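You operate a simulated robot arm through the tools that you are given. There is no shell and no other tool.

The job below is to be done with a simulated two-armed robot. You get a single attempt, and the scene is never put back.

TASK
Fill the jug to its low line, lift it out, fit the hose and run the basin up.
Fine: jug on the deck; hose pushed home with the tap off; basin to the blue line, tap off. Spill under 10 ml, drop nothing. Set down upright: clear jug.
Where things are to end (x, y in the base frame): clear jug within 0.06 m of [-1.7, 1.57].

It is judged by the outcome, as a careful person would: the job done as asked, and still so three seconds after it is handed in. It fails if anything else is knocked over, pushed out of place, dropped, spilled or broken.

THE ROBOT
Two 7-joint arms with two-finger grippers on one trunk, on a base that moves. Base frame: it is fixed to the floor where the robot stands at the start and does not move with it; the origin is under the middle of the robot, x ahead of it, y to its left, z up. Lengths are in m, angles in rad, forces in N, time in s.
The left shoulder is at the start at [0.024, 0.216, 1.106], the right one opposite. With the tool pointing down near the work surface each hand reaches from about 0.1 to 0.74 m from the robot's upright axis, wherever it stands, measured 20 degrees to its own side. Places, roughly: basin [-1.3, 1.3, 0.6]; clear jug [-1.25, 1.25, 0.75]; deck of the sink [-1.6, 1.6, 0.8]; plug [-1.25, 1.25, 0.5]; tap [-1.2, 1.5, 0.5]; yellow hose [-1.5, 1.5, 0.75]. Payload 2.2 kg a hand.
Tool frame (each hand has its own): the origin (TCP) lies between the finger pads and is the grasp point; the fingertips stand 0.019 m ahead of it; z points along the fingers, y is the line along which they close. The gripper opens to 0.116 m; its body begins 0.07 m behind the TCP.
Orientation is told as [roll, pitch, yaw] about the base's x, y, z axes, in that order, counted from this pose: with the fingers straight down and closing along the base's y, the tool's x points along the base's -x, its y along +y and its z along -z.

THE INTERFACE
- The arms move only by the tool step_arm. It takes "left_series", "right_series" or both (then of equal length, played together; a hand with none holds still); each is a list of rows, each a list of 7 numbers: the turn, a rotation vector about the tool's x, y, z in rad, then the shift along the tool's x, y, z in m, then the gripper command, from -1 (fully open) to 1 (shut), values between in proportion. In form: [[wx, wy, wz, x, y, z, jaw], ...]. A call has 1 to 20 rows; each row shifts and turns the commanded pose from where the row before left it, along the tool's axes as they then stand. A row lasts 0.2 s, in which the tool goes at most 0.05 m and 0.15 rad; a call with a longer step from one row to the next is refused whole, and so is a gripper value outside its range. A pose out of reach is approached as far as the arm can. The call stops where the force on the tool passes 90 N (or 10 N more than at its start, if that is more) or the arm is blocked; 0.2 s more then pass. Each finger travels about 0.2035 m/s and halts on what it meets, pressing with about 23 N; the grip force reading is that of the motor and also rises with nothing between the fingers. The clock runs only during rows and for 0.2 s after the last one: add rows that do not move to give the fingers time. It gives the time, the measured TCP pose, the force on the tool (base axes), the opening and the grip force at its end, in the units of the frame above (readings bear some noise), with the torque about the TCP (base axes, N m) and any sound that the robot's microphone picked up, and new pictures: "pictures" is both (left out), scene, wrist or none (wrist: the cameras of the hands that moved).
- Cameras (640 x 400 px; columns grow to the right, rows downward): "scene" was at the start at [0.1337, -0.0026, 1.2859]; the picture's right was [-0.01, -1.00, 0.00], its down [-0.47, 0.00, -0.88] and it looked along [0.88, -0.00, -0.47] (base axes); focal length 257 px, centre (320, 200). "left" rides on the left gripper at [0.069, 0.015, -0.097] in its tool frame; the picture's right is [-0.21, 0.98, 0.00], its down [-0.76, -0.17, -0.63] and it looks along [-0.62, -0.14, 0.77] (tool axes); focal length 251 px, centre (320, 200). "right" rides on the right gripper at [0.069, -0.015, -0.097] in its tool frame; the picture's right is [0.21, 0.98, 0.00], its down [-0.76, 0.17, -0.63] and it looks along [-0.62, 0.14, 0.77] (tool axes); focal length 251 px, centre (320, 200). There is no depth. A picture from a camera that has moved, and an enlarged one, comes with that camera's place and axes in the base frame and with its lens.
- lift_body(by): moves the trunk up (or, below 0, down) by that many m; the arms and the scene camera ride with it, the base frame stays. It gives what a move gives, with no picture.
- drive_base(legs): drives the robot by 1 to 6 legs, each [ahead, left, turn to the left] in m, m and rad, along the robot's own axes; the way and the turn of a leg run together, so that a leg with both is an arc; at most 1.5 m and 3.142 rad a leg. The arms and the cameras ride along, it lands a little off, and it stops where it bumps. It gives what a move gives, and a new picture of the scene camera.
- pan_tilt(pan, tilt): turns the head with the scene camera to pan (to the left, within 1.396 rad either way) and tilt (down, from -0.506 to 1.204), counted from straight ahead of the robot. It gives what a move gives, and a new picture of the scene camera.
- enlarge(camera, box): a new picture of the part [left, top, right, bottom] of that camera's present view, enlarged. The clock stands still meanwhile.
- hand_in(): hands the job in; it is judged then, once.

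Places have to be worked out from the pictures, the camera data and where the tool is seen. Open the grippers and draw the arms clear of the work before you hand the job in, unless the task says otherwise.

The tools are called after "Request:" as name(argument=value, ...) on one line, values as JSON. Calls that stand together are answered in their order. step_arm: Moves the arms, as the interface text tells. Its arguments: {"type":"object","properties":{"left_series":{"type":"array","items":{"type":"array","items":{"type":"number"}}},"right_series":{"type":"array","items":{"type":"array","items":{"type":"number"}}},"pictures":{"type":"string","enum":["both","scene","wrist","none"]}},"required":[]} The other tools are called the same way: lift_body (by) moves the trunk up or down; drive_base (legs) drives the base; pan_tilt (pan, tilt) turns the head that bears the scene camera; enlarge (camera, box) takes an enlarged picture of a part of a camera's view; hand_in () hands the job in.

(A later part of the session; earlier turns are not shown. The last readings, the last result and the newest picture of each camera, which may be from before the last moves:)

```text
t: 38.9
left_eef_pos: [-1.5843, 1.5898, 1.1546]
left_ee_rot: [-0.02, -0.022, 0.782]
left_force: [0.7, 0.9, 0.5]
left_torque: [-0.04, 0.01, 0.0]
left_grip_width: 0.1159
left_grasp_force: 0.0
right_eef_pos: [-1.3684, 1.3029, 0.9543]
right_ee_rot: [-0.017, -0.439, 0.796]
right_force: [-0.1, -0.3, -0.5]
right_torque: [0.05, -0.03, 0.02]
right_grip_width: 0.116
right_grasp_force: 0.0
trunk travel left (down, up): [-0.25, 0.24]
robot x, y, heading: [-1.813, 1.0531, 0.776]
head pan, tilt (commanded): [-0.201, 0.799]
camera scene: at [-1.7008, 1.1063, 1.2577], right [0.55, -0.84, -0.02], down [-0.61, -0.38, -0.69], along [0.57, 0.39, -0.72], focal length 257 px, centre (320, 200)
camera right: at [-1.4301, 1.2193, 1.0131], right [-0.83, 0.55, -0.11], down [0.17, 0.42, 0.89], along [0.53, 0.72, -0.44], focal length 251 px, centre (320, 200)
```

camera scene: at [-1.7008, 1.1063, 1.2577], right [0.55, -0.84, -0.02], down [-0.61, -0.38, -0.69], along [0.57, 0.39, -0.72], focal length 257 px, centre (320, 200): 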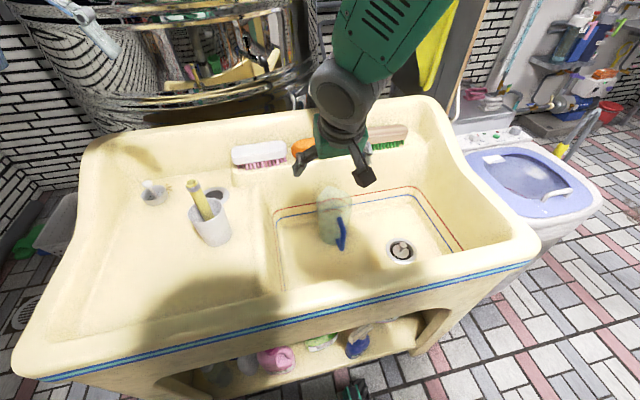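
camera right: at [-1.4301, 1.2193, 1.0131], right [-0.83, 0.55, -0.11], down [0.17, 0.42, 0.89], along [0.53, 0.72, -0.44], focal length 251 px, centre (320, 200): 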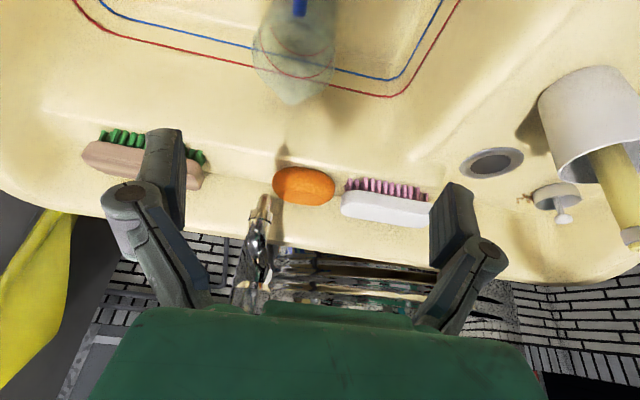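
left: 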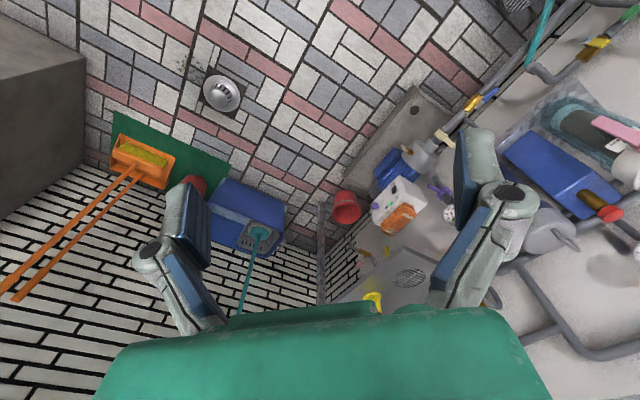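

The robot rolls slowly from side to side by a couple of centimetres. I wait longer without moving to see whether this dies out.

Request:
step_arm(right_series=[[0, 0, 0, 0, 0, 0, -1], [0, 0, 0, 0, 0, 0, -1], [0, 0, 0, 0, 0, 0, -1], [0, 0, 0, 0, 0, 0, -1], [0, 0, 0, 0, 0, 0, -1]], pictures="none")

Request:
step_arm(right_series=[[0, 0, 0, 0, 0, 0, -1], [0, 0, 0, 0, 0, 0, -1], [0, 0, 0, 0, 0, 0, -1], [0, 0, 0, 0, 0, 0, -1], [0, 0, 0, 0, 0, 0, -1]], pictures="none")

Request:
step_arm(right_series=[[0, 0, 0, 0, 0, 0, -1], [0, 0, 0, 0, 0, 0, -1], [0, 0, 0, 0, 0, 0, -1], [0, 0, 0, 0, 0, 0, -1], [0, 0, 0, 0, 0, 0, -1]], pictures="none")

```text
t: 40.1
left_eef_pos: [-1.6089, 1.6147, 1.1481]
left_ee_rot: [-0.044, -0.021, 0.787]
left_force: [-1.2, 1.0, 0.0]
left_torque: [-0.08, -0.1, 0.0]
left_grip_width: 0.1158
left_grasp_force: 0.1
right_eef_pos: [-1.3885, 1.3252, 0.9576]
right_ee_rot: [-0.042, -0.438, 0.811]
right_force: [-0.8, 0.6, -0.7]
right_torque: [-0.07, -0.08, -0.04]
right_grip_width: 0.116
right_grasp_force: 0.1
trunk travel left (down, up): [-0.25, 0.24]
robot x, y, heading: [-1.8226, 1.0551, 0.786]
head pan, tilt (commanded): [-0.201, 0.799]
```

```text
t: 41.5
left_eef_pos: [-1.5956, 1.5951, 1.1544]
left_ee_rot: [-0.036, -0.028, 0.78]
left_force: [-0.3, 0.9, 0.5]
left_torque: [-0.06, -0.09, 0.0]
left_grip_width: 0.1158
left_grasp_force: 0.1
right_eef_pos: [-1.3767, 1.3077, 0.9595]
right_ee_rot: [-0.033, -0.443, 0.802]
right_force: [-0.6, 0.2, 0.3]
right_torque: [-0.03, -0.05, -0.01]
right_grip_width: 0.1162
right_grasp_force: 0.1
trunk travel left (down, up): [-0.25, 0.24]
robot x, y, heading: [-1.8136, 1.0529, 0.781]
head pan, tilt (commanded): [-0.201, 0.799]
stopped in row 5 (right hand): the arm was blocked; the commanded pose is now the measured one
```

```text
t: 42.7
left_eef_pos: [-1.5879, 1.5898, 1.1543]
left_ee_rot: [-0.026, -0.025, 0.779]
left_force: [0.2, 1.1, 0.4]
left_torque: [0.01, -0.05, 0.0]
left_grip_width: 0.1159
left_grasp_force: 0.0
right_eef_pos: [-1.3702, 1.3036, 0.9573]
right_ee_rot: [-0.027, -0.439, 0.797]
right_force: [0.4, 0.7, 0.5]
right_torque: [0.0, 0.01, -0.02]
right_grip_width: 0.1158
right_grasp_force: 0.0
trunk travel left (down, up): [-0.25, 0.24]
robot x, y, heading: [-1.8098, 1.0444, 0.778]
head pan, tilt (commanded): [-0.201, 0.799]
```

The body leans slightly to its left and keeps rocking. I sample at short intervals to learn the rocking's size and period.

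Request:
step_arm(right_series=[[0, 0, 0, 0, 0, 0, -1]], pictures="none")

Request:
step_arm(right_series=[[0, 0, 0, 0, 0, 0, -1]], pictures="none")

Request:
step_arm(right_series=[[0, 0, 0, 0, 0, 0, -1]], pictures="none")

Request:
step_arm(right_series=[[0, 0, 0, 0, 0, 0, -1]], pictures="none")

Request:
step_arm(right_series=[[0, 0, 0, 0, 0, 0, -1]], pictures="none")

Request:
step_arm(right_series=[[0, 0, 0, 0, 0, 0, -1]], pictures="none")

```text
t: 43.1
left_eef_pos: [-1.5765, 1.5778, 1.1572]
left_ee_rot: [-0.016, -0.029, 0.78]
left_force: [1.0, 0.1, 0.0]
left_torque: [0.04, 0.05, 0.0]
left_grip_width: 0.1159
left_grasp_force: 0.0
right_eef_pos: [-1.3608, 1.2934, 0.956]
right_ee_rot: [-0.014, -0.44, 0.79]
right_force: [-0.6, 0.3, 0.7]
right_torque: [0.0, 0.07, 0.01]
right_grip_width: 0.1161
right_grasp_force: 0.1
trunk travel left (down, up): [-0.25, 0.24]
robot x, y, heading: [-1.8094, 1.0467, 0.774]
head pan, tilt (commanded): [-0.201, 0.799]
```

```text
t: 43.5
left_eef_pos: [-1.5972, 1.5979, 1.1526]
left_ee_rot: [-0.039, -0.025, 0.779]
left_force: [-1.6, 0.0, 0.3]
left_torque: [-0.06, -0.07, -0.01]
left_grip_width: 0.1161
left_grasp_force: 0.0
right_eef_pos: [-1.3782, 1.3101, 0.9588]
right_ee_rot: [-0.035, -0.44, 0.8]
right_force: [-0.6, 0.8, -1.0]
right_torque: [-0.04, -0.06, -0.05]
right_grip_width: 0.1162
right_grasp_force: 0.1
trunk travel left (down, up): [-0.25, 0.24]
robot x, y, heading: [-1.8112, 1.046, 0.776]
head pan, tilt (commanded): [-0.201, 0.799]
```

```text
t: 43.9
left_eef_pos: [-1.5686, 1.5698, 1.1581]
left_ee_rot: [-0.008, -0.027, 0.775]
left_force: [-0.1, -1.1, -0.2]
left_torque: [0.06, 0.1, -0.02]
left_grip_width: 0.1157
left_grasp_force: 0.0
right_eef_pos: [-1.3546, 1.2855, 0.9547]
right_ee_rot: [-0.006, -0.443, 0.785]
right_force: [0.9, -0.4, 0.4]
right_torque: [0.06, 0.0, 0.01]
right_grip_width: 0.1159
right_grasp_force: 0.0
trunk travel left (down, up): [-0.25, 0.24]
robot x, y, heading: [-1.8058, 1.0434, 0.779]
head pan, tilt (commanded): [-0.201, 0.799]
```

```text
t: 44.3
left_eef_pos: [-1.6029, 1.6057, 1.1528]
left_ee_rot: [-0.045, -0.027, 0.782]
left_force: [-1.7, 1.0, 0.2]
left_torque: [-0.12, -0.12, 0.02]
left_grip_width: 0.1161
left_grasp_force: 0.1
right_eef_pos: [-1.3834, 1.3151, 0.9594]
right_ee_rot: [-0.044, -0.439, 0.805]
right_force: [-0.6, 1.7, -0.4]
right_torque: [-0.06, -0.06, -0.06]
right_grip_width: 0.1162
right_grasp_force: 0.0
trunk travel left (down, up): [-0.25, 0.24]
robot x, y, heading: [-1.8147, 1.0487, 0.779]
head pan, tilt (commanded): [-0.201, 0.799]
```

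```text
t: 44.9
left_eef_pos: [-1.5948, 1.5908, 1.1559]
left_ee_rot: [-0.039, -0.031, 0.78]
left_force: [-0.3, 0.1, -0.3]
left_torque: [-0.07, -0.04, 0.0]
left_grip_width: 0.1158
left_grasp_force: 0.0
right_eef_pos: [-1.3747, 1.3021, 0.9606]
right_ee_rot: [-0.037, -0.442, 0.8]
right_force: [-0.6, 1.7, 0.0]
right_torque: [-0.03, -0.07, -0.04]
right_grip_width: 0.1159
right_grasp_force: 0.1
trunk travel left (down, up): [-0.25, 0.24]
robot x, y, heading: [-1.809, 1.0422, 0.78]
head pan, tilt (commanded): [-0.201, 0.799]
stopped in row 1 (right hand): the arm was blocked; the commanded pose is now the measured one
```

```text
t: 45.3
left_eef_pos: [-1.5741, 1.5724, 1.1578]
left_ee_rot: [-0.019, -0.031, 0.772]
left_force: [-0.7, 0.2, 0.9]
left_torque: [0.07, 0.04, 0.0]
left_grip_width: 0.1162
left_grasp_force: 0.1
right_eef_pos: [-1.3589, 1.2878, 0.9572]
right_ee_rot: [-0.019, -0.441, 0.786]
right_force: [0.1, -0.2, -0.5]
right_torque: [0.02, 0.07, -0.01]
right_grip_width: 0.1159
right_grasp_force: 0.1
trunk travel left (down, up): [-0.25, 0.24]
robot x, y, heading: [-1.8037, 1.0426, 0.778]
head pan, tilt (commanded): [-0.201, 0.799]
```

The body rocks about ±0.02 rad with a period near 0.8 s and does not settle, which it did not do at the start. I look down around the base to see whether it rests against something.

Request:
pan_tilt(pan=-1.3, tilt=1.2)

Request:
pan_tilt(pan=1.3, tilt=1.2)

```text
t: 46.7
left_eef_pos: [-1.5953, 1.5935, 1.155]
left_ee_rot: [-0.038, -0.03, 0.781]
left_force: [-0.9, 1.4, -0.1]
left_torque: [-0.03, -0.09, 0.0]
left_grip_width: 0.1159
left_grasp_force: 0.0
right_eef_pos: [-1.372, 1.3031, 0.9615]
right_ee_rot: [-0.006, -0.436, 0.769]
right_force: [-0.2, 1.1, -0.2]
right_torque: [-0.06, -0.07, -0.02]
right_grip_width: 0.116
right_grasp_force: 0.0
trunk travel left (down, up): [-0.25, 0.24]
robot x, y, heading: [-1.8078, 1.0449, 0.778]
head pan, tilt (commanded): [-1.3, 1.201]
camera scene: at [-1.7216, 1.094, 1.2373], right [0.27, -0.96, 0.01], down [-0.85, -0.24, -0.46], along [0.44, 0.12, -0.89], focal length 257 px, centre (320, 200)
```

scene: 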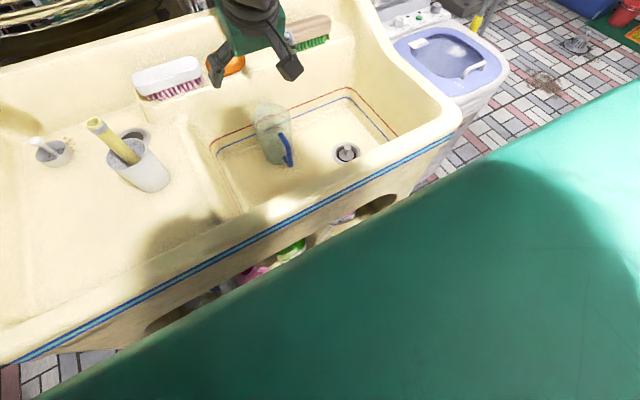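

```text
t: 49.0
left_eef_pos: [-1.5745, 1.5718, 1.1587]
left_ee_rot: [-0.017, -0.031, 0.775]
left_force: [1.3, -1.0, 0.1]
left_torque: [0.05, 0.08, 0.02]
left_grip_width: 0.1159
left_grasp_force: 0.1
right_eef_pos: [-1.3598, 1.2858, 0.9565]
right_ee_rot: [-0.016, -0.439, 0.788]
right_force: [1.1, -1.2, 0.0]
right_torque: [0.1, 0.09, 0.03]
right_grip_width: 0.116
right_grasp_force: 0.1
trunk travel left (down, up): [-0.25, 0.24]
robot x, y, heading: [-1.8081, 1.0397, 0.783]
head pan, tilt (commanded): [1.3, 1.201]
camera scene: at [-1.7933, 1.1084, 1.2314], right [0.87, 0.49, -0.01], down [0.45, -0.81, -0.37], along [-0.18, 0.32, -0.93], focal length 257 px, centre (320, 200)
```

scene: 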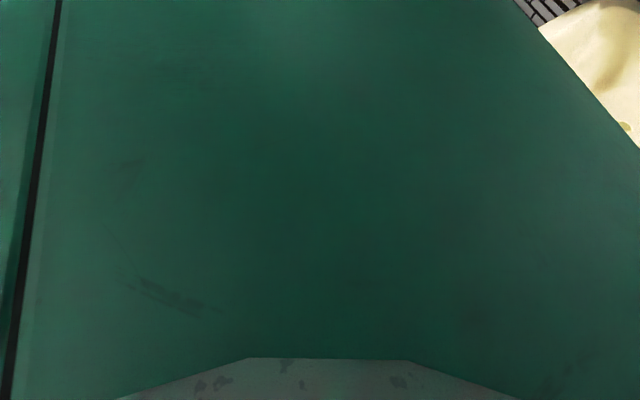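

The torso hides the base, so I see no obstacle. I back off 3 cm to see whether the rocking changes, and turn the head to the tub again.

Request:
drive_base(legs=[[-0.03, 0.0, 0]])

Request:
pan_tilt(pan=-0.2, tilt=0.75)

Request:
step_arm(right_series=[[0, 0, 0, 0, 0, 0, -1]], pictures="none")

Request:
step_arm(right_series=[[0, 0, 0, 0, 0, 0, -1]], pictures="none")

Request:
step_arm(right_series=[[0, 0, 0, 0, 0, 0, -1], [0, 0, 0, 0, 0, 0, -1]], pictures="none")

Request:
step_arm(right_series=[[0, 0, 0, 0, 0, 0, -1]], pictures="none")

```text
t: 49.8
left_eef_pos: [-1.5939, 1.552, 1.1571]
left_ee_rot: [-0.018, -0.027, 0.776]
left_force: [0.5, -1.6, 0.1]
left_torque: [0.05, 0.05, 0.02]
left_grip_width: 0.1158
left_grasp_force: 0.1
right_eef_pos: [-1.3792, 1.2672, 0.9564]
right_ee_rot: [-0.016, -0.439, 0.787]
right_force: [0.6, -0.6, 0.0]
right_torque: [0.05, 0.05, 0.01]
right_grip_width: 0.116
right_grasp_force: 0.0
trunk travel left (down, up): [-0.25, 0.24]
robot x, y, heading: [-1.8239, 1.0234, 0.774]
head pan, tilt (commanded): [1.3, 1.201]
camera scene: at [-1.8123, 1.0908, 1.2312], right [0.87, 0.49, -0.01], down [0.45, -0.81, -0.37], along [-0.19, 0.32, -0.93], focal length 257 px, centre (320, 200)
```

scene: 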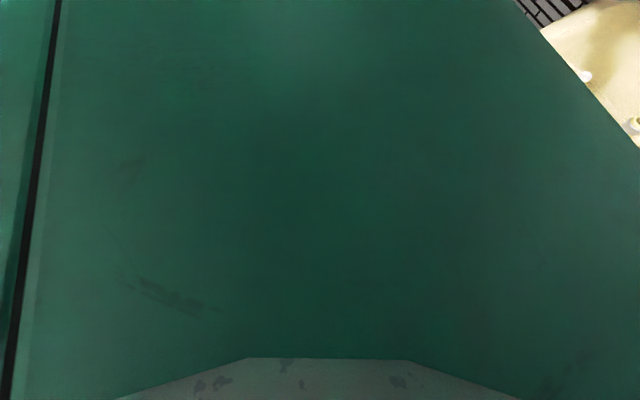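

```text
t: 51.4
left_eef_pos: [-1.5999, 1.5513, 1.1593]
left_ee_rot: [-0.025, -0.033, 0.775]
left_force: [0.6, -0.1, -0.4]
left_torque: [0.07, 0.02, 0.03]
left_grip_width: 0.1161
left_grasp_force: 0.1
right_eef_pos: [-1.3845, 1.266, 0.9599]
right_ee_rot: [-0.021, -0.444, 0.791]
right_force: [-0.1, -0.6, 0.4]
right_torque: [0.07, 0.0, 0.0]
right_grip_width: 0.1161
right_grasp_force: 0.1
trunk travel left (down, up): [-0.25, 0.24]
robot x, y, heading: [-1.8255, 1.0188, 0.778]
head pan, tilt (commanded): [-0.201, 0.75]
camera scene: at [-1.7218, 1.0891, 1.2623], right [0.55, -0.84, 0.0], down [-0.58, -0.37, -0.73], along [0.61, 0.4, -0.69], focal length 257 px, centre (320, 200)
```

scene: 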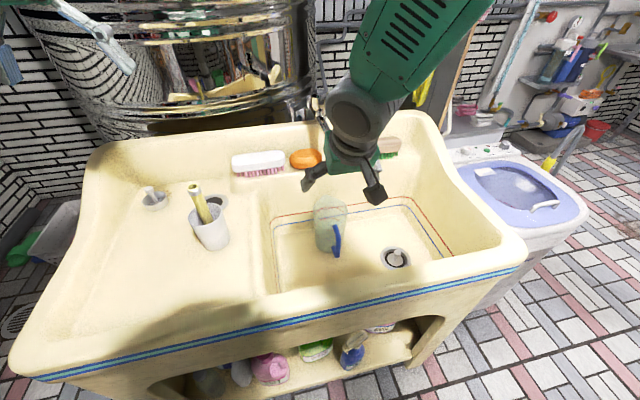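

```text
t: 51.8
left_eef_pos: [-1.6098, 1.5605, 1.1578]
left_ee_rot: [-0.03, -0.034, 0.776]
left_force: [-0.7, 0.1, -0.5]
left_torque: [0.01, 0.01, -0.02]
left_grip_width: 0.1162
left_grasp_force: 0.0
right_eef_pos: [-1.3913, 1.2731, 0.9594]
right_ee_rot: [-0.029, -0.444, 0.795]
right_force: [-0.9, 0.7, 0.2]
right_torque: [-0.03, -0.01, -0.01]
right_grip_width: 0.1159
right_grasp_force: 0.1
trunk travel left (down, up): [-0.25, 0.24]
robot x, y, heading: [-1.8277, 1.0218, 0.781]
head pan, tilt (commanded): [-0.201, 0.75]
```

```text
t: 52.2
left_eef_pos: [-1.6034, 1.5537, 1.1593]
left_ee_rot: [-0.024, -0.035, 0.775]
left_force: [-0.3, -0.8, 0.3]
left_torque: [-0.01, 0.02, -0.01]
left_grip_width: 0.1161
left_grasp_force: 0.1
right_eef_pos: [-1.386, 1.2688, 0.9604]
right_ee_rot: [-0.022, -0.444, 0.79]
right_force: [0.0, -0.2, -0.2]
right_torque: [0.0, 0.04, -0.01]
right_grip_width: 0.1157
right_grasp_force: 0.1
trunk travel left (down, up): [-0.25, 0.24]
robot x, y, heading: [-1.8269, 1.0164, 0.778]
head pan, tilt (commanded): [-0.201, 0.75]
```

```text
t: 52.8
left_eef_pos: [-1.6087, 1.5602, 1.1591]
left_ee_rot: [-0.03, -0.033, 0.777]
left_force: [-0.7, 0.2, 0.4]
left_torque: [0.0, -0.02, 0.01]
left_grip_width: 0.1161
left_grasp_force: 0.2
right_eef_pos: [-1.392, 1.2726, 0.9624]
right_ee_rot: [-0.03, -0.445, 0.796]
right_force: [0.7, 1.3, 0.4]
right_torque: [0.01, -0.06, -0.02]
right_grip_width: 0.1159
right_grasp_force: 0.1
trunk travel left (down, up): [-0.25, 0.24]
robot x, y, heading: [-1.8269, 1.0201, 0.779]
head pan, tilt (commanded): [-0.201, 0.75]
```

```text
t: 53.2
left_eef_pos: [-1.6043, 1.5545, 1.1599]
left_ee_rot: [-0.028, -0.033, 0.775]
left_force: [0.4, 0.2, 0.0]
left_torque: [0.01, 0.0, -0.03]
left_grip_width: 0.1159
left_grasp_force: 0.0
right_eef_pos: [-1.387, 1.2685, 0.9603]
right_ee_rot: [-0.025, -0.445, 0.789]
right_force: [-0.1, -0.5, 1.1]
right_torque: [0.0, 0.0, -0.02]
right_grip_width: 0.1162
right_grasp_force: 0.0
trunk travel left (down, up): [-0.25, 0.24]
robot x, y, heading: [-1.8291, 1.0182, 0.776]
head pan, tilt (commanded): [-0.201, 0.75]
```

After backing off the rocking decays to a few millimetres, with a small steady lean. I bring the open right hand down to a pre-grasp point 12 cm short of the jug along the tilted tool axis and check the alignment.

Request:
step_arm(right_series=[[-0.0226, 0, 0.0108, -0.0064, -0.0064, 0.0438, -1], [0, 0, 0, -0.0064, -0.0064, 0.0438, -1], [0, 0, 0, -0.0064, -0.0064, 0.0438, -1], [0, 0, 0, -0.0064, -0.0064, 0.0438, -1], [0, 0, 0, 0, 0, 0, -1], [0, 0, 0, 0, 0, 0, -1]], pictures="both")

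```text
t: 54.6
left_eef_pos: [-1.6044, 1.5584, 1.1577]
left_ee_rot: [-0.028, -0.033, 0.778]
left_force: [0.0, -0.5, 0.3]
left_torque: [-0.02, 0.03, 0.05]
left_grip_width: 0.1158
left_grasp_force: 0.1
right_eef_pos: [-1.299, 1.3226, 0.8126]
right_ee_rot: [0.0, -0.445, 0.782]
right_force: [-0.3, 0.1, 0.8]
right_torque: [0.02, 0.01, -0.01]
right_grip_width: 0.1159
right_grasp_force: 0.1
trunk travel left (down, up): [-0.25, 0.24]
robot x, y, heading: [-1.8229, 1.0218, 0.782]
head pan, tilt (commanded): [-0.201, 0.75]
camera scene: at [-1.726, 1.0948, 1.2623], right [0.55, -0.84, 0.0], down [-0.57, -0.38, -0.73], along [0.61, 0.4, -0.69], focal length 257 px, centre (320, 200)
camera right: at [-1.3628, 1.2375, 0.8703], right [-0.83, 0.56, -0.09], down [0.18, 0.41, 0.9], along [0.54, 0.72, -0.43], focal length 251 px, centre (320, 200)
```

scene: 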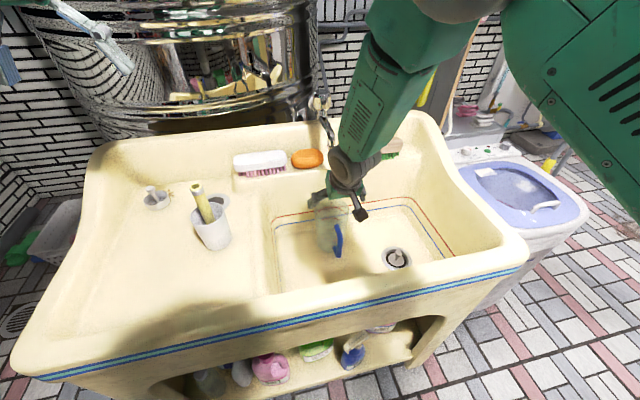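
right: 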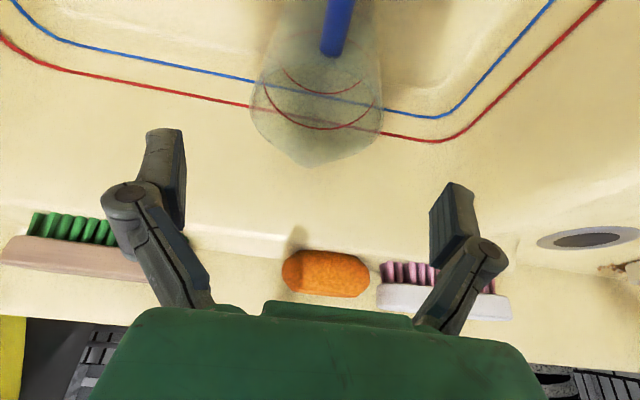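

The jug's rim is centred between the fingers (rim centre at column 316 against 316 expected) and about 0.102 m wide against the 0.116 m opening. I advance 6 cm along the tool and look again.

Request:
step_arm(right_series=[[0, 0, 0, 0, 0, 0.02, -1], [0, 0, 0, 0, 0, 0.02, -1], [0, 0, 0, 0, 0, 0.02, -1], [0, 0, 0, 0, 0, 0, -1]], pictures="both")

```text
t: 55.6
left_eef_pos: [-1.6056, 1.5565, 1.1595]
left_ee_rot: [-0.028, -0.035, 0.778]
left_force: [0.3, -0.9, 0.8]
left_torque: [0.01, 0.03, 0.02]
left_grip_width: 0.116
left_grasp_force: 0.0
right_eef_pos: [-1.2835, 1.34, 0.7583]
right_ee_rot: [0.001, -0.446, 0.779]
right_force: [0.3, -0.2, -0.7]
right_torque: [-0.01, 0.0, 0.0]
right_grip_width: 0.1161
right_grasp_force: 0.1
trunk travel left (down, up): [-0.25, 0.24]
robot x, y, heading: [-1.826, 1.019, 0.778]
head pan, tilt (commanded): [-0.201, 0.75]
camera scene: at [-1.7261, 1.0941, 1.2624], right [0.55, -0.84, 0.0], down [-0.57, -0.38, -0.73], along [0.61, 0.4, -0.68], focal length 257 px, centre (320, 200)
camera right: at [-1.3451, 1.2555, 0.8161], right [-0.83, 0.56, -0.09], down [0.18, 0.41, 0.9], along [0.54, 0.72, -0.43], focal length 251 px, centre (320, 200)
```

scene: 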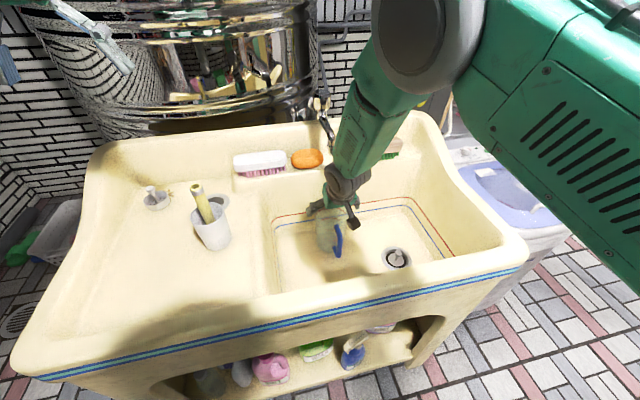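
right: 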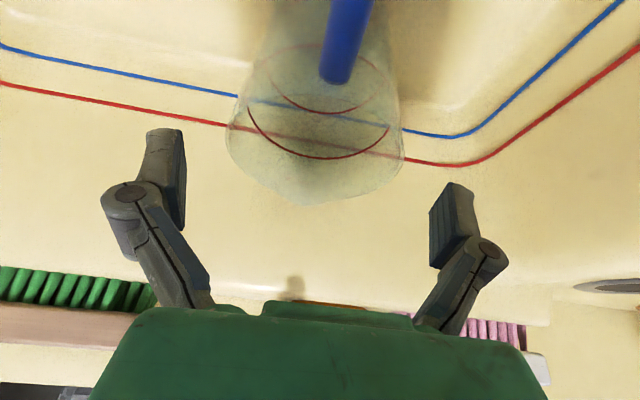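

Still centred to about 1 mm with no contact. I advance the last 5.5 cm so that the pads straddle the jug just above its upper line.

Request:
step_arm(right_series=[[0, 0, 0, 0, 0, 0.02, -1], [0, 0, 0, 0, 0, 0.02, -1], [0, 0, 0, 0, 0, 0.015, -1], [0, 0, 0, 0, 0, 0, -1]], pictures="both")

```text
t: 56.6
left_eef_pos: [-1.6068, 1.5557, 1.1593]
left_ee_rot: [-0.028, -0.033, 0.776]
left_force: [0.2, -0.3, 0.0]
left_torque: [0.0, -0.01, -0.01]
left_grip_width: 0.1161
left_grasp_force: 0.1
right_eef_pos: [-1.2655, 1.3555, 0.708]
right_ee_rot: [0.002, -0.442, 0.78]
right_force: [0.4, 0.4, 0.5]
right_torque: [0.01, 0.01, -0.04]
right_grip_width: 0.1156
right_grasp_force: 0.0
trunk travel left (down, up): [-0.25, 0.24]
robot x, y, heading: [-1.8254, 1.0186, 0.777]
head pan, tilt (commanded): [-0.201, 0.75]
camera scene: at [-1.7259, 1.0943, 1.2623], right [0.55, -0.84, 0.0], down [-0.57, -0.38, -0.73], along [0.61, 0.4, -0.69], focal length 257 px, centre (320, 200)
camera right: at [-1.3279, 1.2716, 0.7663], right [-0.83, 0.56, -0.09], down [0.18, 0.41, 0.9], along [0.54, 0.72, -0.43], focal length 251 px, centre (320, 200)
```

scene: 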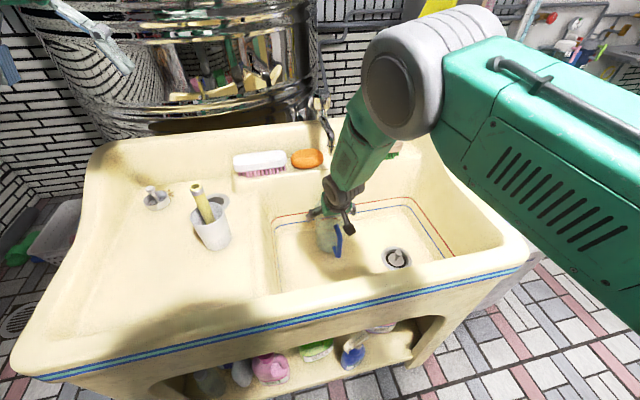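
right: 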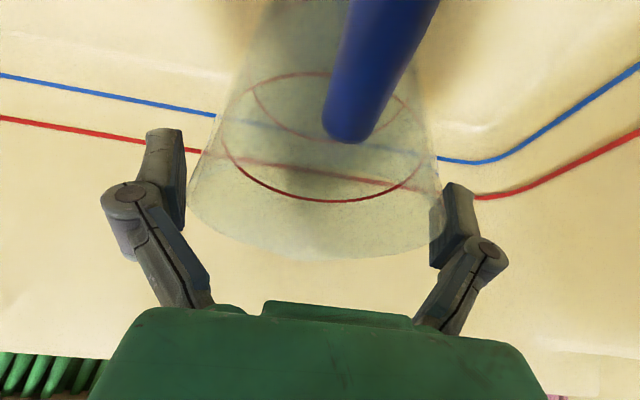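

The pads straddle the jug without contact. I close the fingers gently on it.

Request:
step_arm(right_series=[[0, 0, 0, 0, 0, 0, -0.85], [0, 0, 0, 0, 0, 0, -0.75], [0, 0, 0, 0, 0, 0, -0.65], [0, 0, 0, 0, 0, 0, -0.5], [0, 0, 0, 0, 0, 0, -0.3], [0, 0, 0, 0, 0, 0, -0.3]], pictures="both")

```text
t: 58.0
left_eef_pos: [-1.6066, 1.5559, 1.1588]
left_ee_rot: [-0.026, -0.033, 0.776]
left_force: [0.7, 0.3, 0.3]
left_torque: [-0.01, 0.02, -0.04]
left_grip_width: 0.116
left_grasp_force: 0.1
right_eef_pos: [-1.2651, 1.3561, 0.7079]
right_ee_rot: [0.001, -0.447, 0.781]
right_force: [0.0, -0.1, 1.1]
right_torque: [-0.03, 0.01, 0.0]
right_grip_width: 0.1129
right_grasp_force: 22.4
trunk travel left (down, up): [-0.25, 0.24]
robot x, y, heading: [-1.8229, 1.0219, 0.78]
head pan, tilt (commanded): [-0.201, 0.75]
camera scene: at [-1.726, 1.0943, 1.2623], right [0.55, -0.84, 0.0], down [-0.57, -0.38, -0.73], along [0.61, 0.4, -0.69], focal length 257 px, centre (320, 200)
camera right: at [-1.3279, 1.2716, 0.7665], right [-0.83, 0.56, -0.09], down [0.18, 0.41, 0.9], along [0.54, 0.72, -0.43], focal length 251 px, centre (320, 200)
```

scene: 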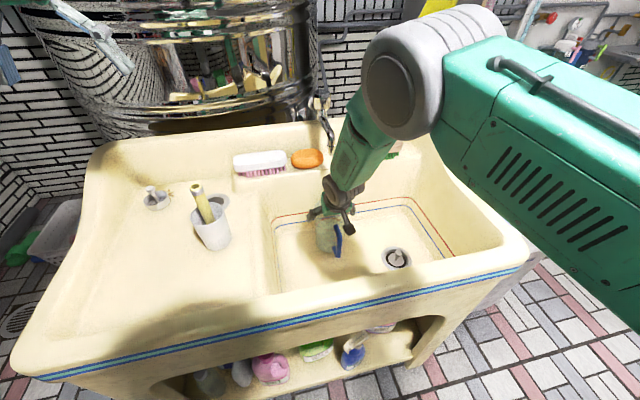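
right: 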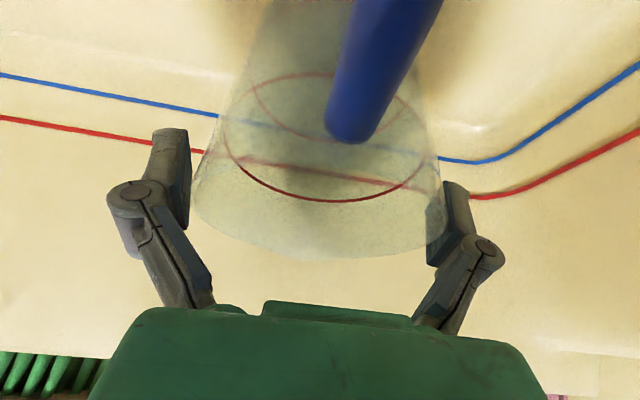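

The jug is gripped at 0.113 m width with 22 N. I lift it 1.2 cm as a test of the grasp.

Request:
step_arm(right_series=[[0, 0, 0, -0.0026, 0, -0.0054, -0.2], [0, 0, 0, -0.0026, 0, -0.0054, -0.2], [0, 0, 0, 0, 0, 0, -0.2], [0, 0, 0, 0, 0, 0, -0.2]], pictures="both")

```text
t: 59.0
left_eef_pos: [-1.606, 1.5561, 1.1579]
left_ee_rot: [-0.027, -0.032, 0.777]
left_force: [-0.1, -0.3, -0.2]
left_torque: [0.0, 0.01, 0.02]
left_grip_width: 0.1159
left_grasp_force: 0.1
right_eef_pos: [-1.2656, 1.3569, 0.7211]
right_ee_rot: [0.002, -0.446, 0.78]
right_force: [0.6, -0.3, -1.4]
right_torque: [0.01, -0.01, -0.02]
right_grip_width: 0.1127
right_grasp_force: 23.7
trunk travel left (down, up): [-0.25, 0.24]
robot x, y, heading: [-1.8243, 1.0188, 0.779]
head pan, tilt (commanded): [-0.201, 0.75]
camera scene: at [-1.7257, 1.0944, 1.2623], right [0.55, -0.84, 0.0], down [-0.57, -0.38, -0.73], along [0.61, 0.4, -0.69], focal length 257 px, centre (320, 200)
camera right: at [-1.3278, 1.2725, 0.7794], right [-0.83, 0.56, -0.09], down [0.18, 0.41, 0.9], along [0.54, 0.72, -0.43], focal length 251 px, centre (320, 200)
```

scene: 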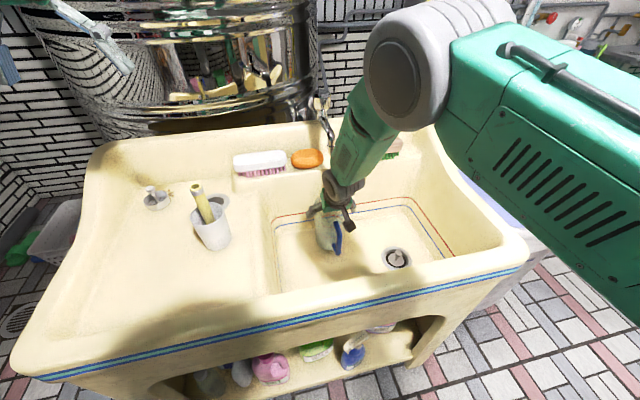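
right: 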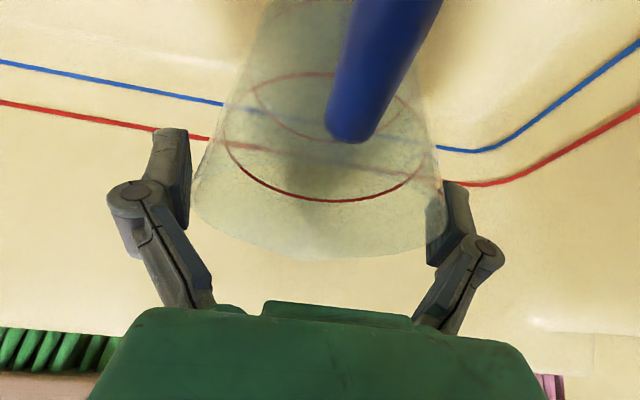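

The jug lifts with the hand, hanging straight. I carry it 2.5 cm forward so that the spout is nearer its centre, and set it down again.

Request:
step_arm(right_series=[[0, 0, 0, -0.0113, -0.0015, 0.0054, -0.2], [0, 0, 0, -0.0113, -0.0015, 0.0053, -0.2], [0, 0, 0, 0, 0, 0, -0.2], [0, 0, 0, 0.0026, 0, 0.0054, -0.2], [0, 0, 0, 0.0026, 0, 0.0054, -0.2], [0, 0, 0, 0, 0, 0, -0.2], [0, 0, 0, 0, 0, 0, -0.2]], pictures="both")

```text
t: 60.6
left_eef_pos: [-1.6066, 1.557, 1.1578]
left_ee_rot: [-0.029, -0.036, 0.777]
left_force: [0.3, -0.1, 0.5]
left_torque: [0.0, -0.01, -0.01]
left_grip_width: 0.116
left_grasp_force: 0.0
right_eef_pos: [-1.2461, 1.3715, 0.7109]
right_ee_rot: [0.001, -0.448, 0.779]
right_force: [-0.6, -1.2, 7.5]
right_torque: [0.05, -0.14, -0.06]
right_grip_width: 0.1156
right_grasp_force: 22.9
trunk travel left (down, up): [-0.25, 0.24]
robot x, y, heading: [-1.8262, 1.0208, 0.779]
head pan, tilt (commanded): [-0.201, 0.75]
camera scene: at [-1.7269, 1.0935, 1.2625], right [0.55, -0.84, 0.0], down [-0.57, -0.37, -0.73], along [0.61, 0.4, -0.68], focal length 257 px, centre (320, 200)
camera right: at [-1.3077, 1.2866, 0.7679], right [-0.83, 0.56, -0.09], down [0.17, 0.4, 0.9], along [0.54, 0.72, -0.43], focal length 251 px, centre (320, 200)
```

scene: 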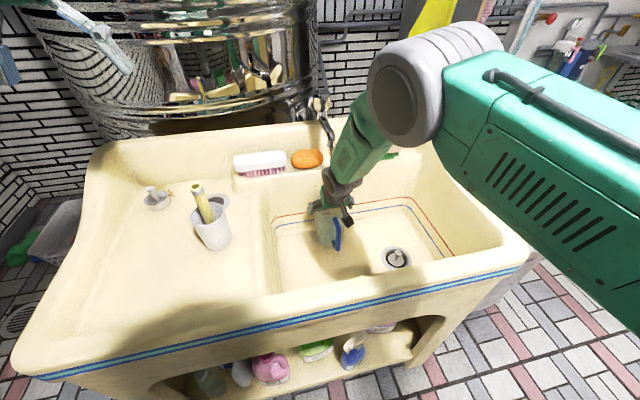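
right: 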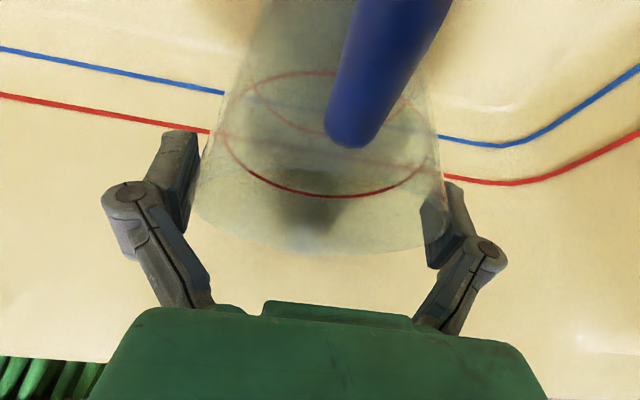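

The hand feels 7.5 N upward and the grip width shifted, so the jug's back edge likely meets the floor's curved edge. I lift 8 mm, draw back 1.3 cm and lower again.

Request:
step_arm(right_series=[[0, 0, 0, -0.0034, 0, -0.0072, -0.2], [0, 0, 0, 0.0059, 0, -0.0028, -0.2], [0, 0, 0, 0.0059, 0, -0.0028, -0.2], [0, 0, 0, 0, 0, 0, -0.2]], pictures="both")

```text
t: 61.6
left_eef_pos: [-1.6059, 1.5558, 1.1575]
left_ee_rot: [-0.029, -0.031, 0.777]
left_force: [0.1, -0.2, -0.2]
left_torque: [0.0, 0.01, -0.05]
left_grip_width: 0.1161
left_grasp_force: 0.1
right_eef_pos: [-1.2554, 1.3621, 0.7183]
right_ee_rot: [0.002, -0.446, 0.778]
right_force: [0.0, -0.2, -1.5]
right_torque: [0.01, -0.04, 0.0]
right_grip_width: 0.112
right_grasp_force: 22.7
trunk travel left (down, up): [-0.25, 0.24]
robot x, y, heading: [-1.8248, 1.0181, 0.784]
head pan, tilt (commanded): [-0.201, 0.75]
camera scene: at [-1.7256, 1.0945, 1.2623], right [0.55, -0.84, 0.0], down [-0.57, -0.38, -0.73], along [0.61, 0.4, -0.69], focal length 257 px, centre (320, 200)
camera right: at [-1.3178, 1.278, 0.776], right [-0.83, 0.56, -0.09], down [0.18, 0.41, 0.9], along [0.54, 0.72, -0.43], focal length 251 px, centre (320, 200)
```

scene: 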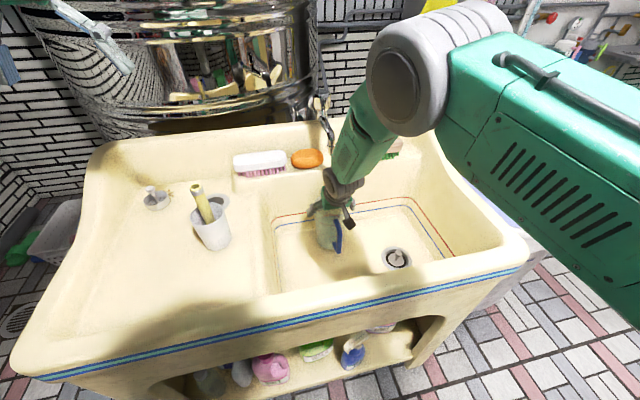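
right: 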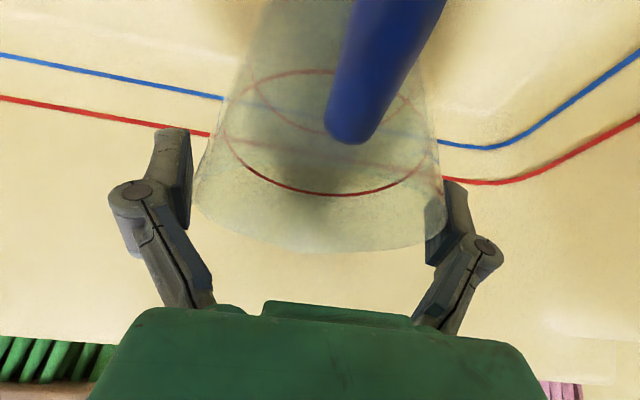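

The jug hangs freely again (−1.5 N). I lower it in small steps until it just touches the floor.

Request:
step_arm(right_series=[[0, 0, 0, 0.0017, 0, 0.0036, -0.2], [0, 0, 0, 0.0017, 0, 0.0036, -0.2], [0, 0, 0, 0, 0, 0, -0.2]], pictures="wrist")

Request:
step_arm(right_series=[[0, 0, 0, 0.0013, 0, 0.0027, -0.2], [0, 0, 0, 0, 0, 0, -0.2]], pictures="wrist")

```text
t: 62.4
left_eef_pos: [-1.6076, 1.5576, 1.1584]
left_ee_rot: [-0.027, -0.035, 0.777]
left_force: [-0.3, 0.6, 0.1]
left_torque: [0.04, 0.0, -0.01]
left_grip_width: 0.1159
left_grasp_force: 0.0
right_eef_pos: [-1.2545, 1.3627, 0.712]
right_ee_rot: [0.002, -0.448, 0.78]
right_force: [-0.1, -0.7, 9.5]
right_torque: [0.2, -0.35, -0.05]
right_grip_width: 0.1129
right_grasp_force: 23.2
trunk travel left (down, up): [-0.25, 0.24]
robot x, y, heading: [-1.8251, 1.019, 0.779]
head pan, tilt (commanded): [-0.201, 0.75]
camera right: at [-1.3166, 1.2775, 0.7691], right [-0.82, 0.56, -0.09], down [0.17, 0.4, 0.9], along [0.54, 0.72, -0.43], focal length 251 px, centre (320, 200)
```

right: 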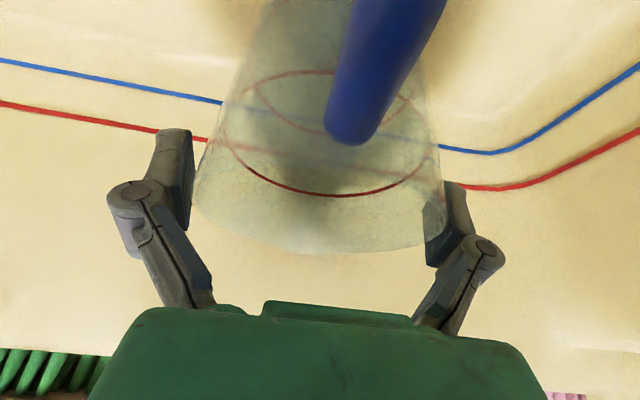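

```text
t: 63.0
left_eef_pos: [-1.6073, 1.5572, 1.1584]
left_ee_rot: [-0.029, -0.031, 0.776]
left_force: [1.3, 0.0, 0.9]
left_torque: [0.02, 0.03, -0.01]
left_grip_width: 0.1164
left_grasp_force: 0.0
right_eef_pos: [-1.2552, 1.3613, 0.7076]
right_ee_rot: [0.001, -0.446, 0.78]
right_force: [1.8, 0.1, 11.4]
right_torque: [0.41, -0.54, -0.06]
right_grip_width: 0.1194
right_grasp_force: 22.8
trunk travel left (down, up): [-0.25, 0.24]
robot x, y, heading: [-1.8243, 1.0199, 0.782]
head pan, tilt (commanded): [-0.201, 0.75]
camera right: at [-1.3172, 1.2774, 0.7652], right [-0.82, 0.56, -0.09], down [0.17, 0.41, 0.9], along [0.54, 0.72, -0.43], focal length 251 px, centre (320, 200)
```

right: 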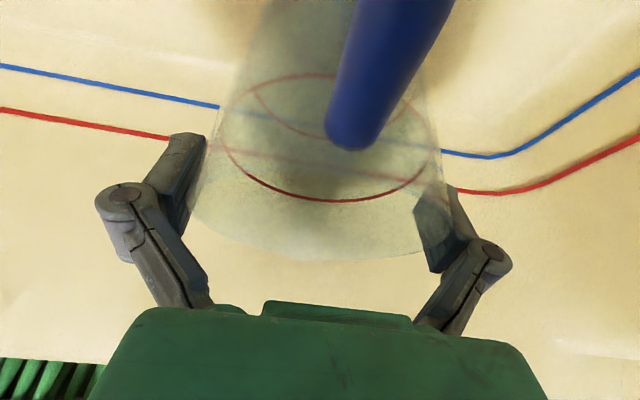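

The jug stands on the floor (the hand now presses about 11 N). I ease up 4 mm and open the fingers fully.

Request:
step_arm(right_series=[[0, 0, 0, -0.0017, 0, -0.0036, -0.2], [0, 0, 0, 0, 0, 0, -0.2], [0, 0, 0, 0, 0, 0, -0.8], [0, 0, 0, 0, 0, 0, -1], [0, 0, 0, 0, 0, 0, -1]], pictures="both")

```text
t: 64.2
left_eef_pos: [-1.6059, 1.5552, 1.1581]
left_ee_rot: [-0.029, -0.034, 0.776]
left_force: [0.7, 0.3, -0.8]
left_torque: [-0.01, -0.02, 0.03]
left_grip_width: 0.1162
left_grasp_force: 0.0
right_eef_pos: [-1.2539, 1.3609, 0.7104]
right_ee_rot: [0.001, -0.443, 0.779]
right_force: [-0.3, 0.0, 0.6]
right_torque: [0.01, 0.02, 0.0]
right_grip_width: 0.1161
right_grasp_force: 0.0
trunk travel left (down, up): [-0.25, 0.24]
robot x, y, heading: [-1.8266, 1.0165, 0.779]
head pan, tilt (commanded): [-0.201, 0.75]
camera scene: at [-1.7258, 1.0944, 1.2623], right [0.55, -0.84, 0.0], down [-0.57, -0.38, -0.73], along [0.61, 0.4, -0.69], focal length 257 px, centre (320, 200)
camera right: at [-1.3168, 1.2776, 0.7684], right [-0.83, 0.56, -0.09], down [0.18, 0.41, 0.9], along [0.54, 0.72, -0.43], focal length 251 px, centre (320, 200)
```

scene: 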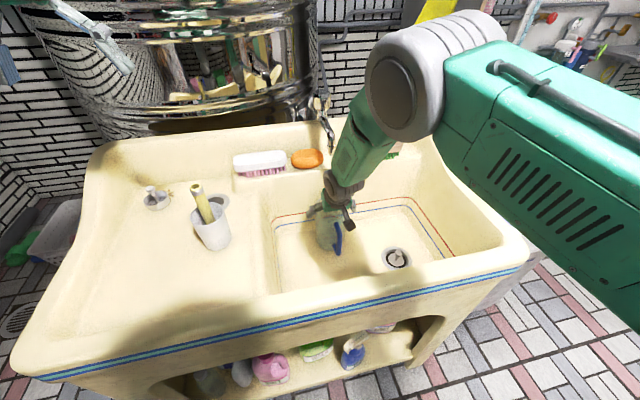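
right: 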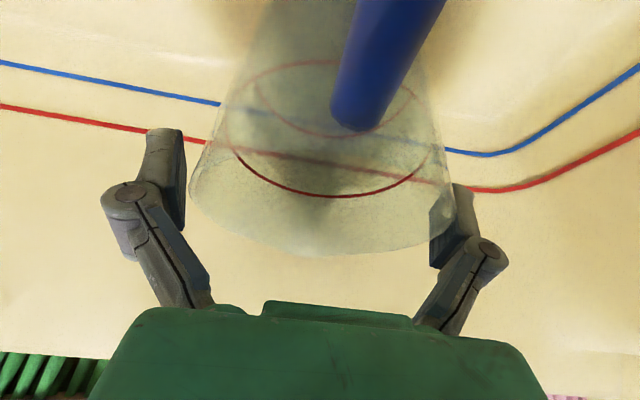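

The jug is released at about [-1.254, 1.361]. I withdraw straight back along the tool axis, watching that the jug stays put.

Request:
step_arm(right_series=[[0, 0, 0, 0, 0, -0.015, -1], [0, 0, 0, 0, 0, -0.02, -1], [0, 0, 0, 0, 0, -0.025, -1], [0, 0, 0, 0, 0, -0.03, -1], [0, 0, 0, 0, 0, -0.04, -1], [0, 0, 0, 0, 0, -0.04, -1], [0, 0, 0, 0, 0, 0, -1]], pictures="both")

```text
t: 65.8
left_eef_pos: [-1.6052, 1.5582, 1.1573]
left_ee_rot: [-0.027, -0.031, 0.778]
left_force: [-0.1, -0.4, -0.1]
left_torque: [-0.03, 0.0, -0.02]
left_grip_width: 0.1159
left_grasp_force: 0.1
right_eef_pos: [-1.3062, 1.3109, 0.8624]
right_ee_rot: [0.0, -0.444, 0.779]
right_force: [0.3, 0.2, 0.0]
right_torque: [0.02, 0.01, -0.01]
right_grip_width: 0.1162
right_grasp_force: 0.1
trunk travel left (down, up): [-0.25, 0.24]
robot x, y, heading: [-1.8233, 1.0197, 0.778]
head pan, tilt (commanded): [-0.201, 0.75]
camera scene: at [-1.7255, 1.0947, 1.2622], right [0.55, -0.84, 0.0], down [-0.57, -0.38, -0.73], along [0.61, 0.4, -0.69], focal length 257 px, centre (320, 200)
camera right: at [-1.3681, 1.2267, 0.92], right [-0.83, 0.56, -0.09], down [0.18, 0.41, 0.9], along [0.54, 0.72, -0.44], focal length 251 px, centre (320, 200)
```

scene: 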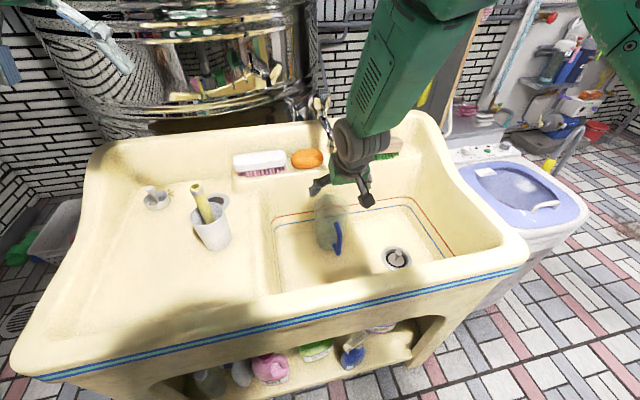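
right: 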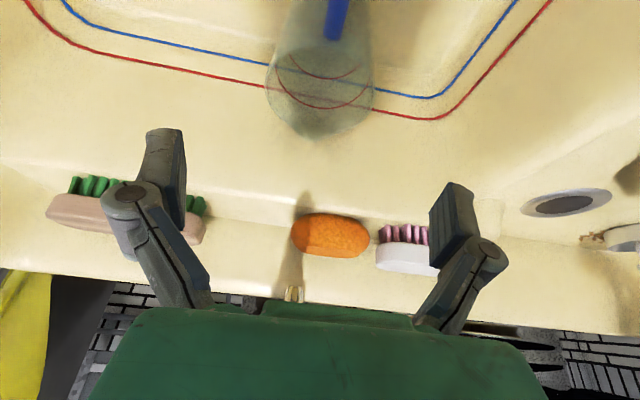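

The jug stands upright and clear. I raise the right hand, turn the tool to point straight down, and move it towards the tap knob at a safe height.

Request:
step_arm(right_series=[[0, 0, 0, -0.0099, 0, -0.044, -1], [0, 0, 0, -0.0099, 0, -0.044, -1], [0, 0, 0, -0.0099, 0, -0.044, -1], [0, 0, 0, -0.0099, 0, -0.044, -1], [0, 0, 0, -0.0099, 0, -0.044, -1], [0, 0.148, 0, 0, 0, 0, -1], [0, 0.148, 0, 0, 0, 0, -1], [0, 0.148, 0, 0, 0, 0, -1], [0, 0, 0, 0, 0, 0, -1]], pictures="both")

```text
t: 67.8
left_eef_pos: [-1.6064, 1.5559, 1.16]
left_ee_rot: [-0.028, -0.034, 0.775]
left_force: [-0.5, 0.2, 0.6]
left_torque: [0.0, -0.03, 0.01]
left_grip_width: 0.116
left_grasp_force: 0.0
right_eef_pos: [-1.3411, 1.2751, 1.0843]
right_ee_rot: [0.001, -0.001, 0.78]
right_force: [-0.4, -0.3, -0.5]
right_torque: [0.01, 0.0, 0.05]
right_grip_width: 0.1161
right_grasp_force: 0.0
trunk travel left (down, up): [-0.25, 0.24]
robot x, y, heading: [-1.8256, 1.0224, 0.779]
head pan, tilt (commanded): [-0.201, 0.75]
camera scene: at [-1.7262, 1.0934, 1.2624], right [0.55, -0.84, 0.0], down [-0.57, -0.37, -0.73], along [0.61, 0.4, -0.68], focal length 257 px, centre (320, 200)
camera right: at [-1.3789, 1.2152, 1.1816], right [-0.84, 0.54, 0.0], down [0.42, 0.65, 0.63], along [0.34, 0.53, -0.77], focal length 251 px, centre (320, 200)
```

scene: 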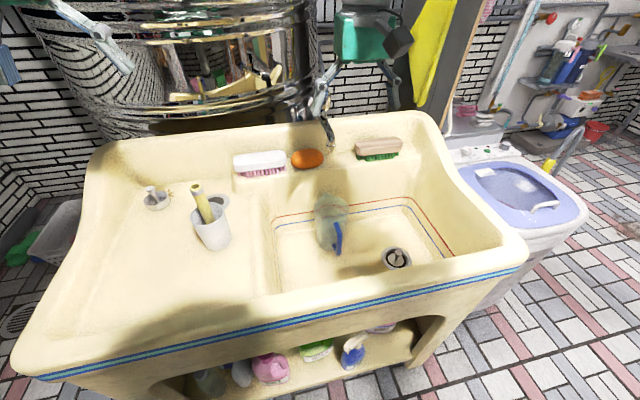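
right: 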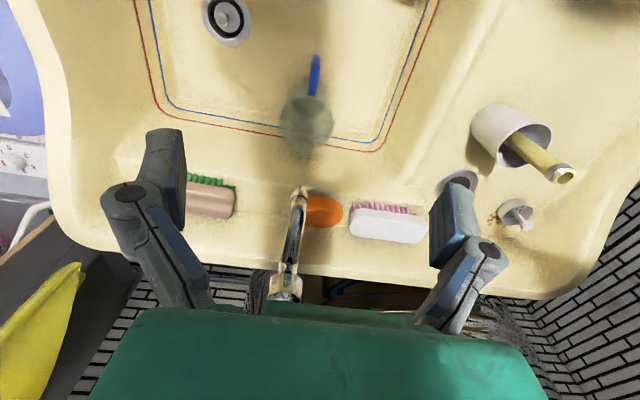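

Now nothing blocks the view and the robot is steady. I enlarge the tap in both cameras to refine the knob's place.

Request:
enlarge(camera="right", box=[240, 160, 360, 310])

Request:
enlarge(camera="scene", box=[280, 60, 376, 160])

Request:
enlarge(camera="scene", box=[290, 170, 370, 270])

```text
2.67 times, centred on (300, 235) of right
camera zoom: at [-1.3789, 1.2152, 1.1816], right [-0.84, 0.54, 0.0], down [0.42, 0.65, 0.63], along [0.34, 0.53, -0.77], focal length 670 px, centre (373, 107)
```

zoom: 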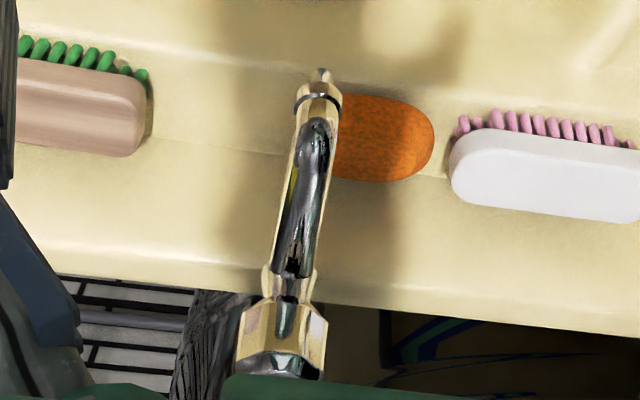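

```text
4.00 times, centred on (328, 110) of scene
camera zoom: at [-1.7262, 1.0934, 1.2624], right [0.55, -0.84, 0.0], down [-0.57, -0.37, -0.73], along [0.61, 0.4, -0.68], focal length 1030 px, centre (288, 560)
```

zoom: 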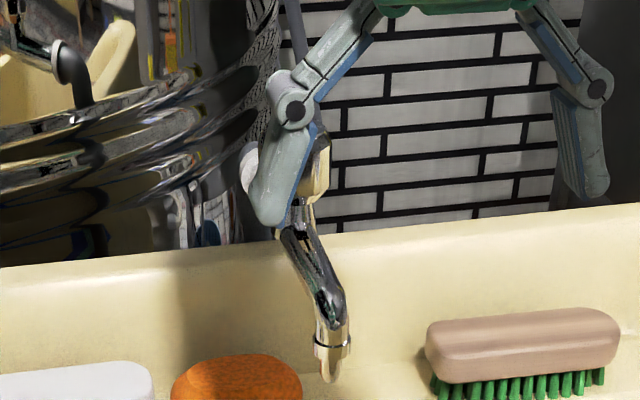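

```text
4.00 times, centred on (330, 220) of scene
camera zoom: at [-1.7262, 1.0934, 1.2624], right [0.55, -0.84, 0.0], down [-0.57, -0.37, -0.73], along [0.61, 0.4, -0.68], focal length 1030 px, centre (280, 120)
```

zoom: 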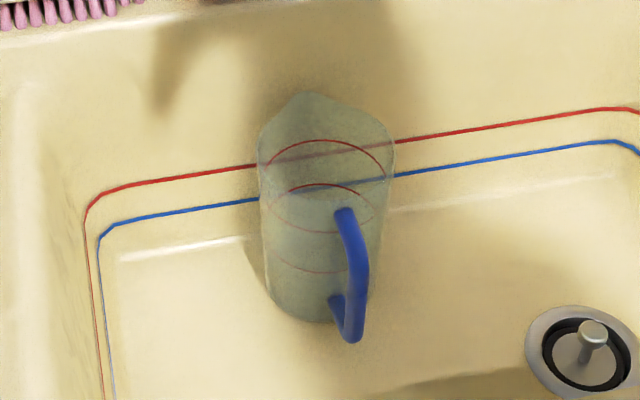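

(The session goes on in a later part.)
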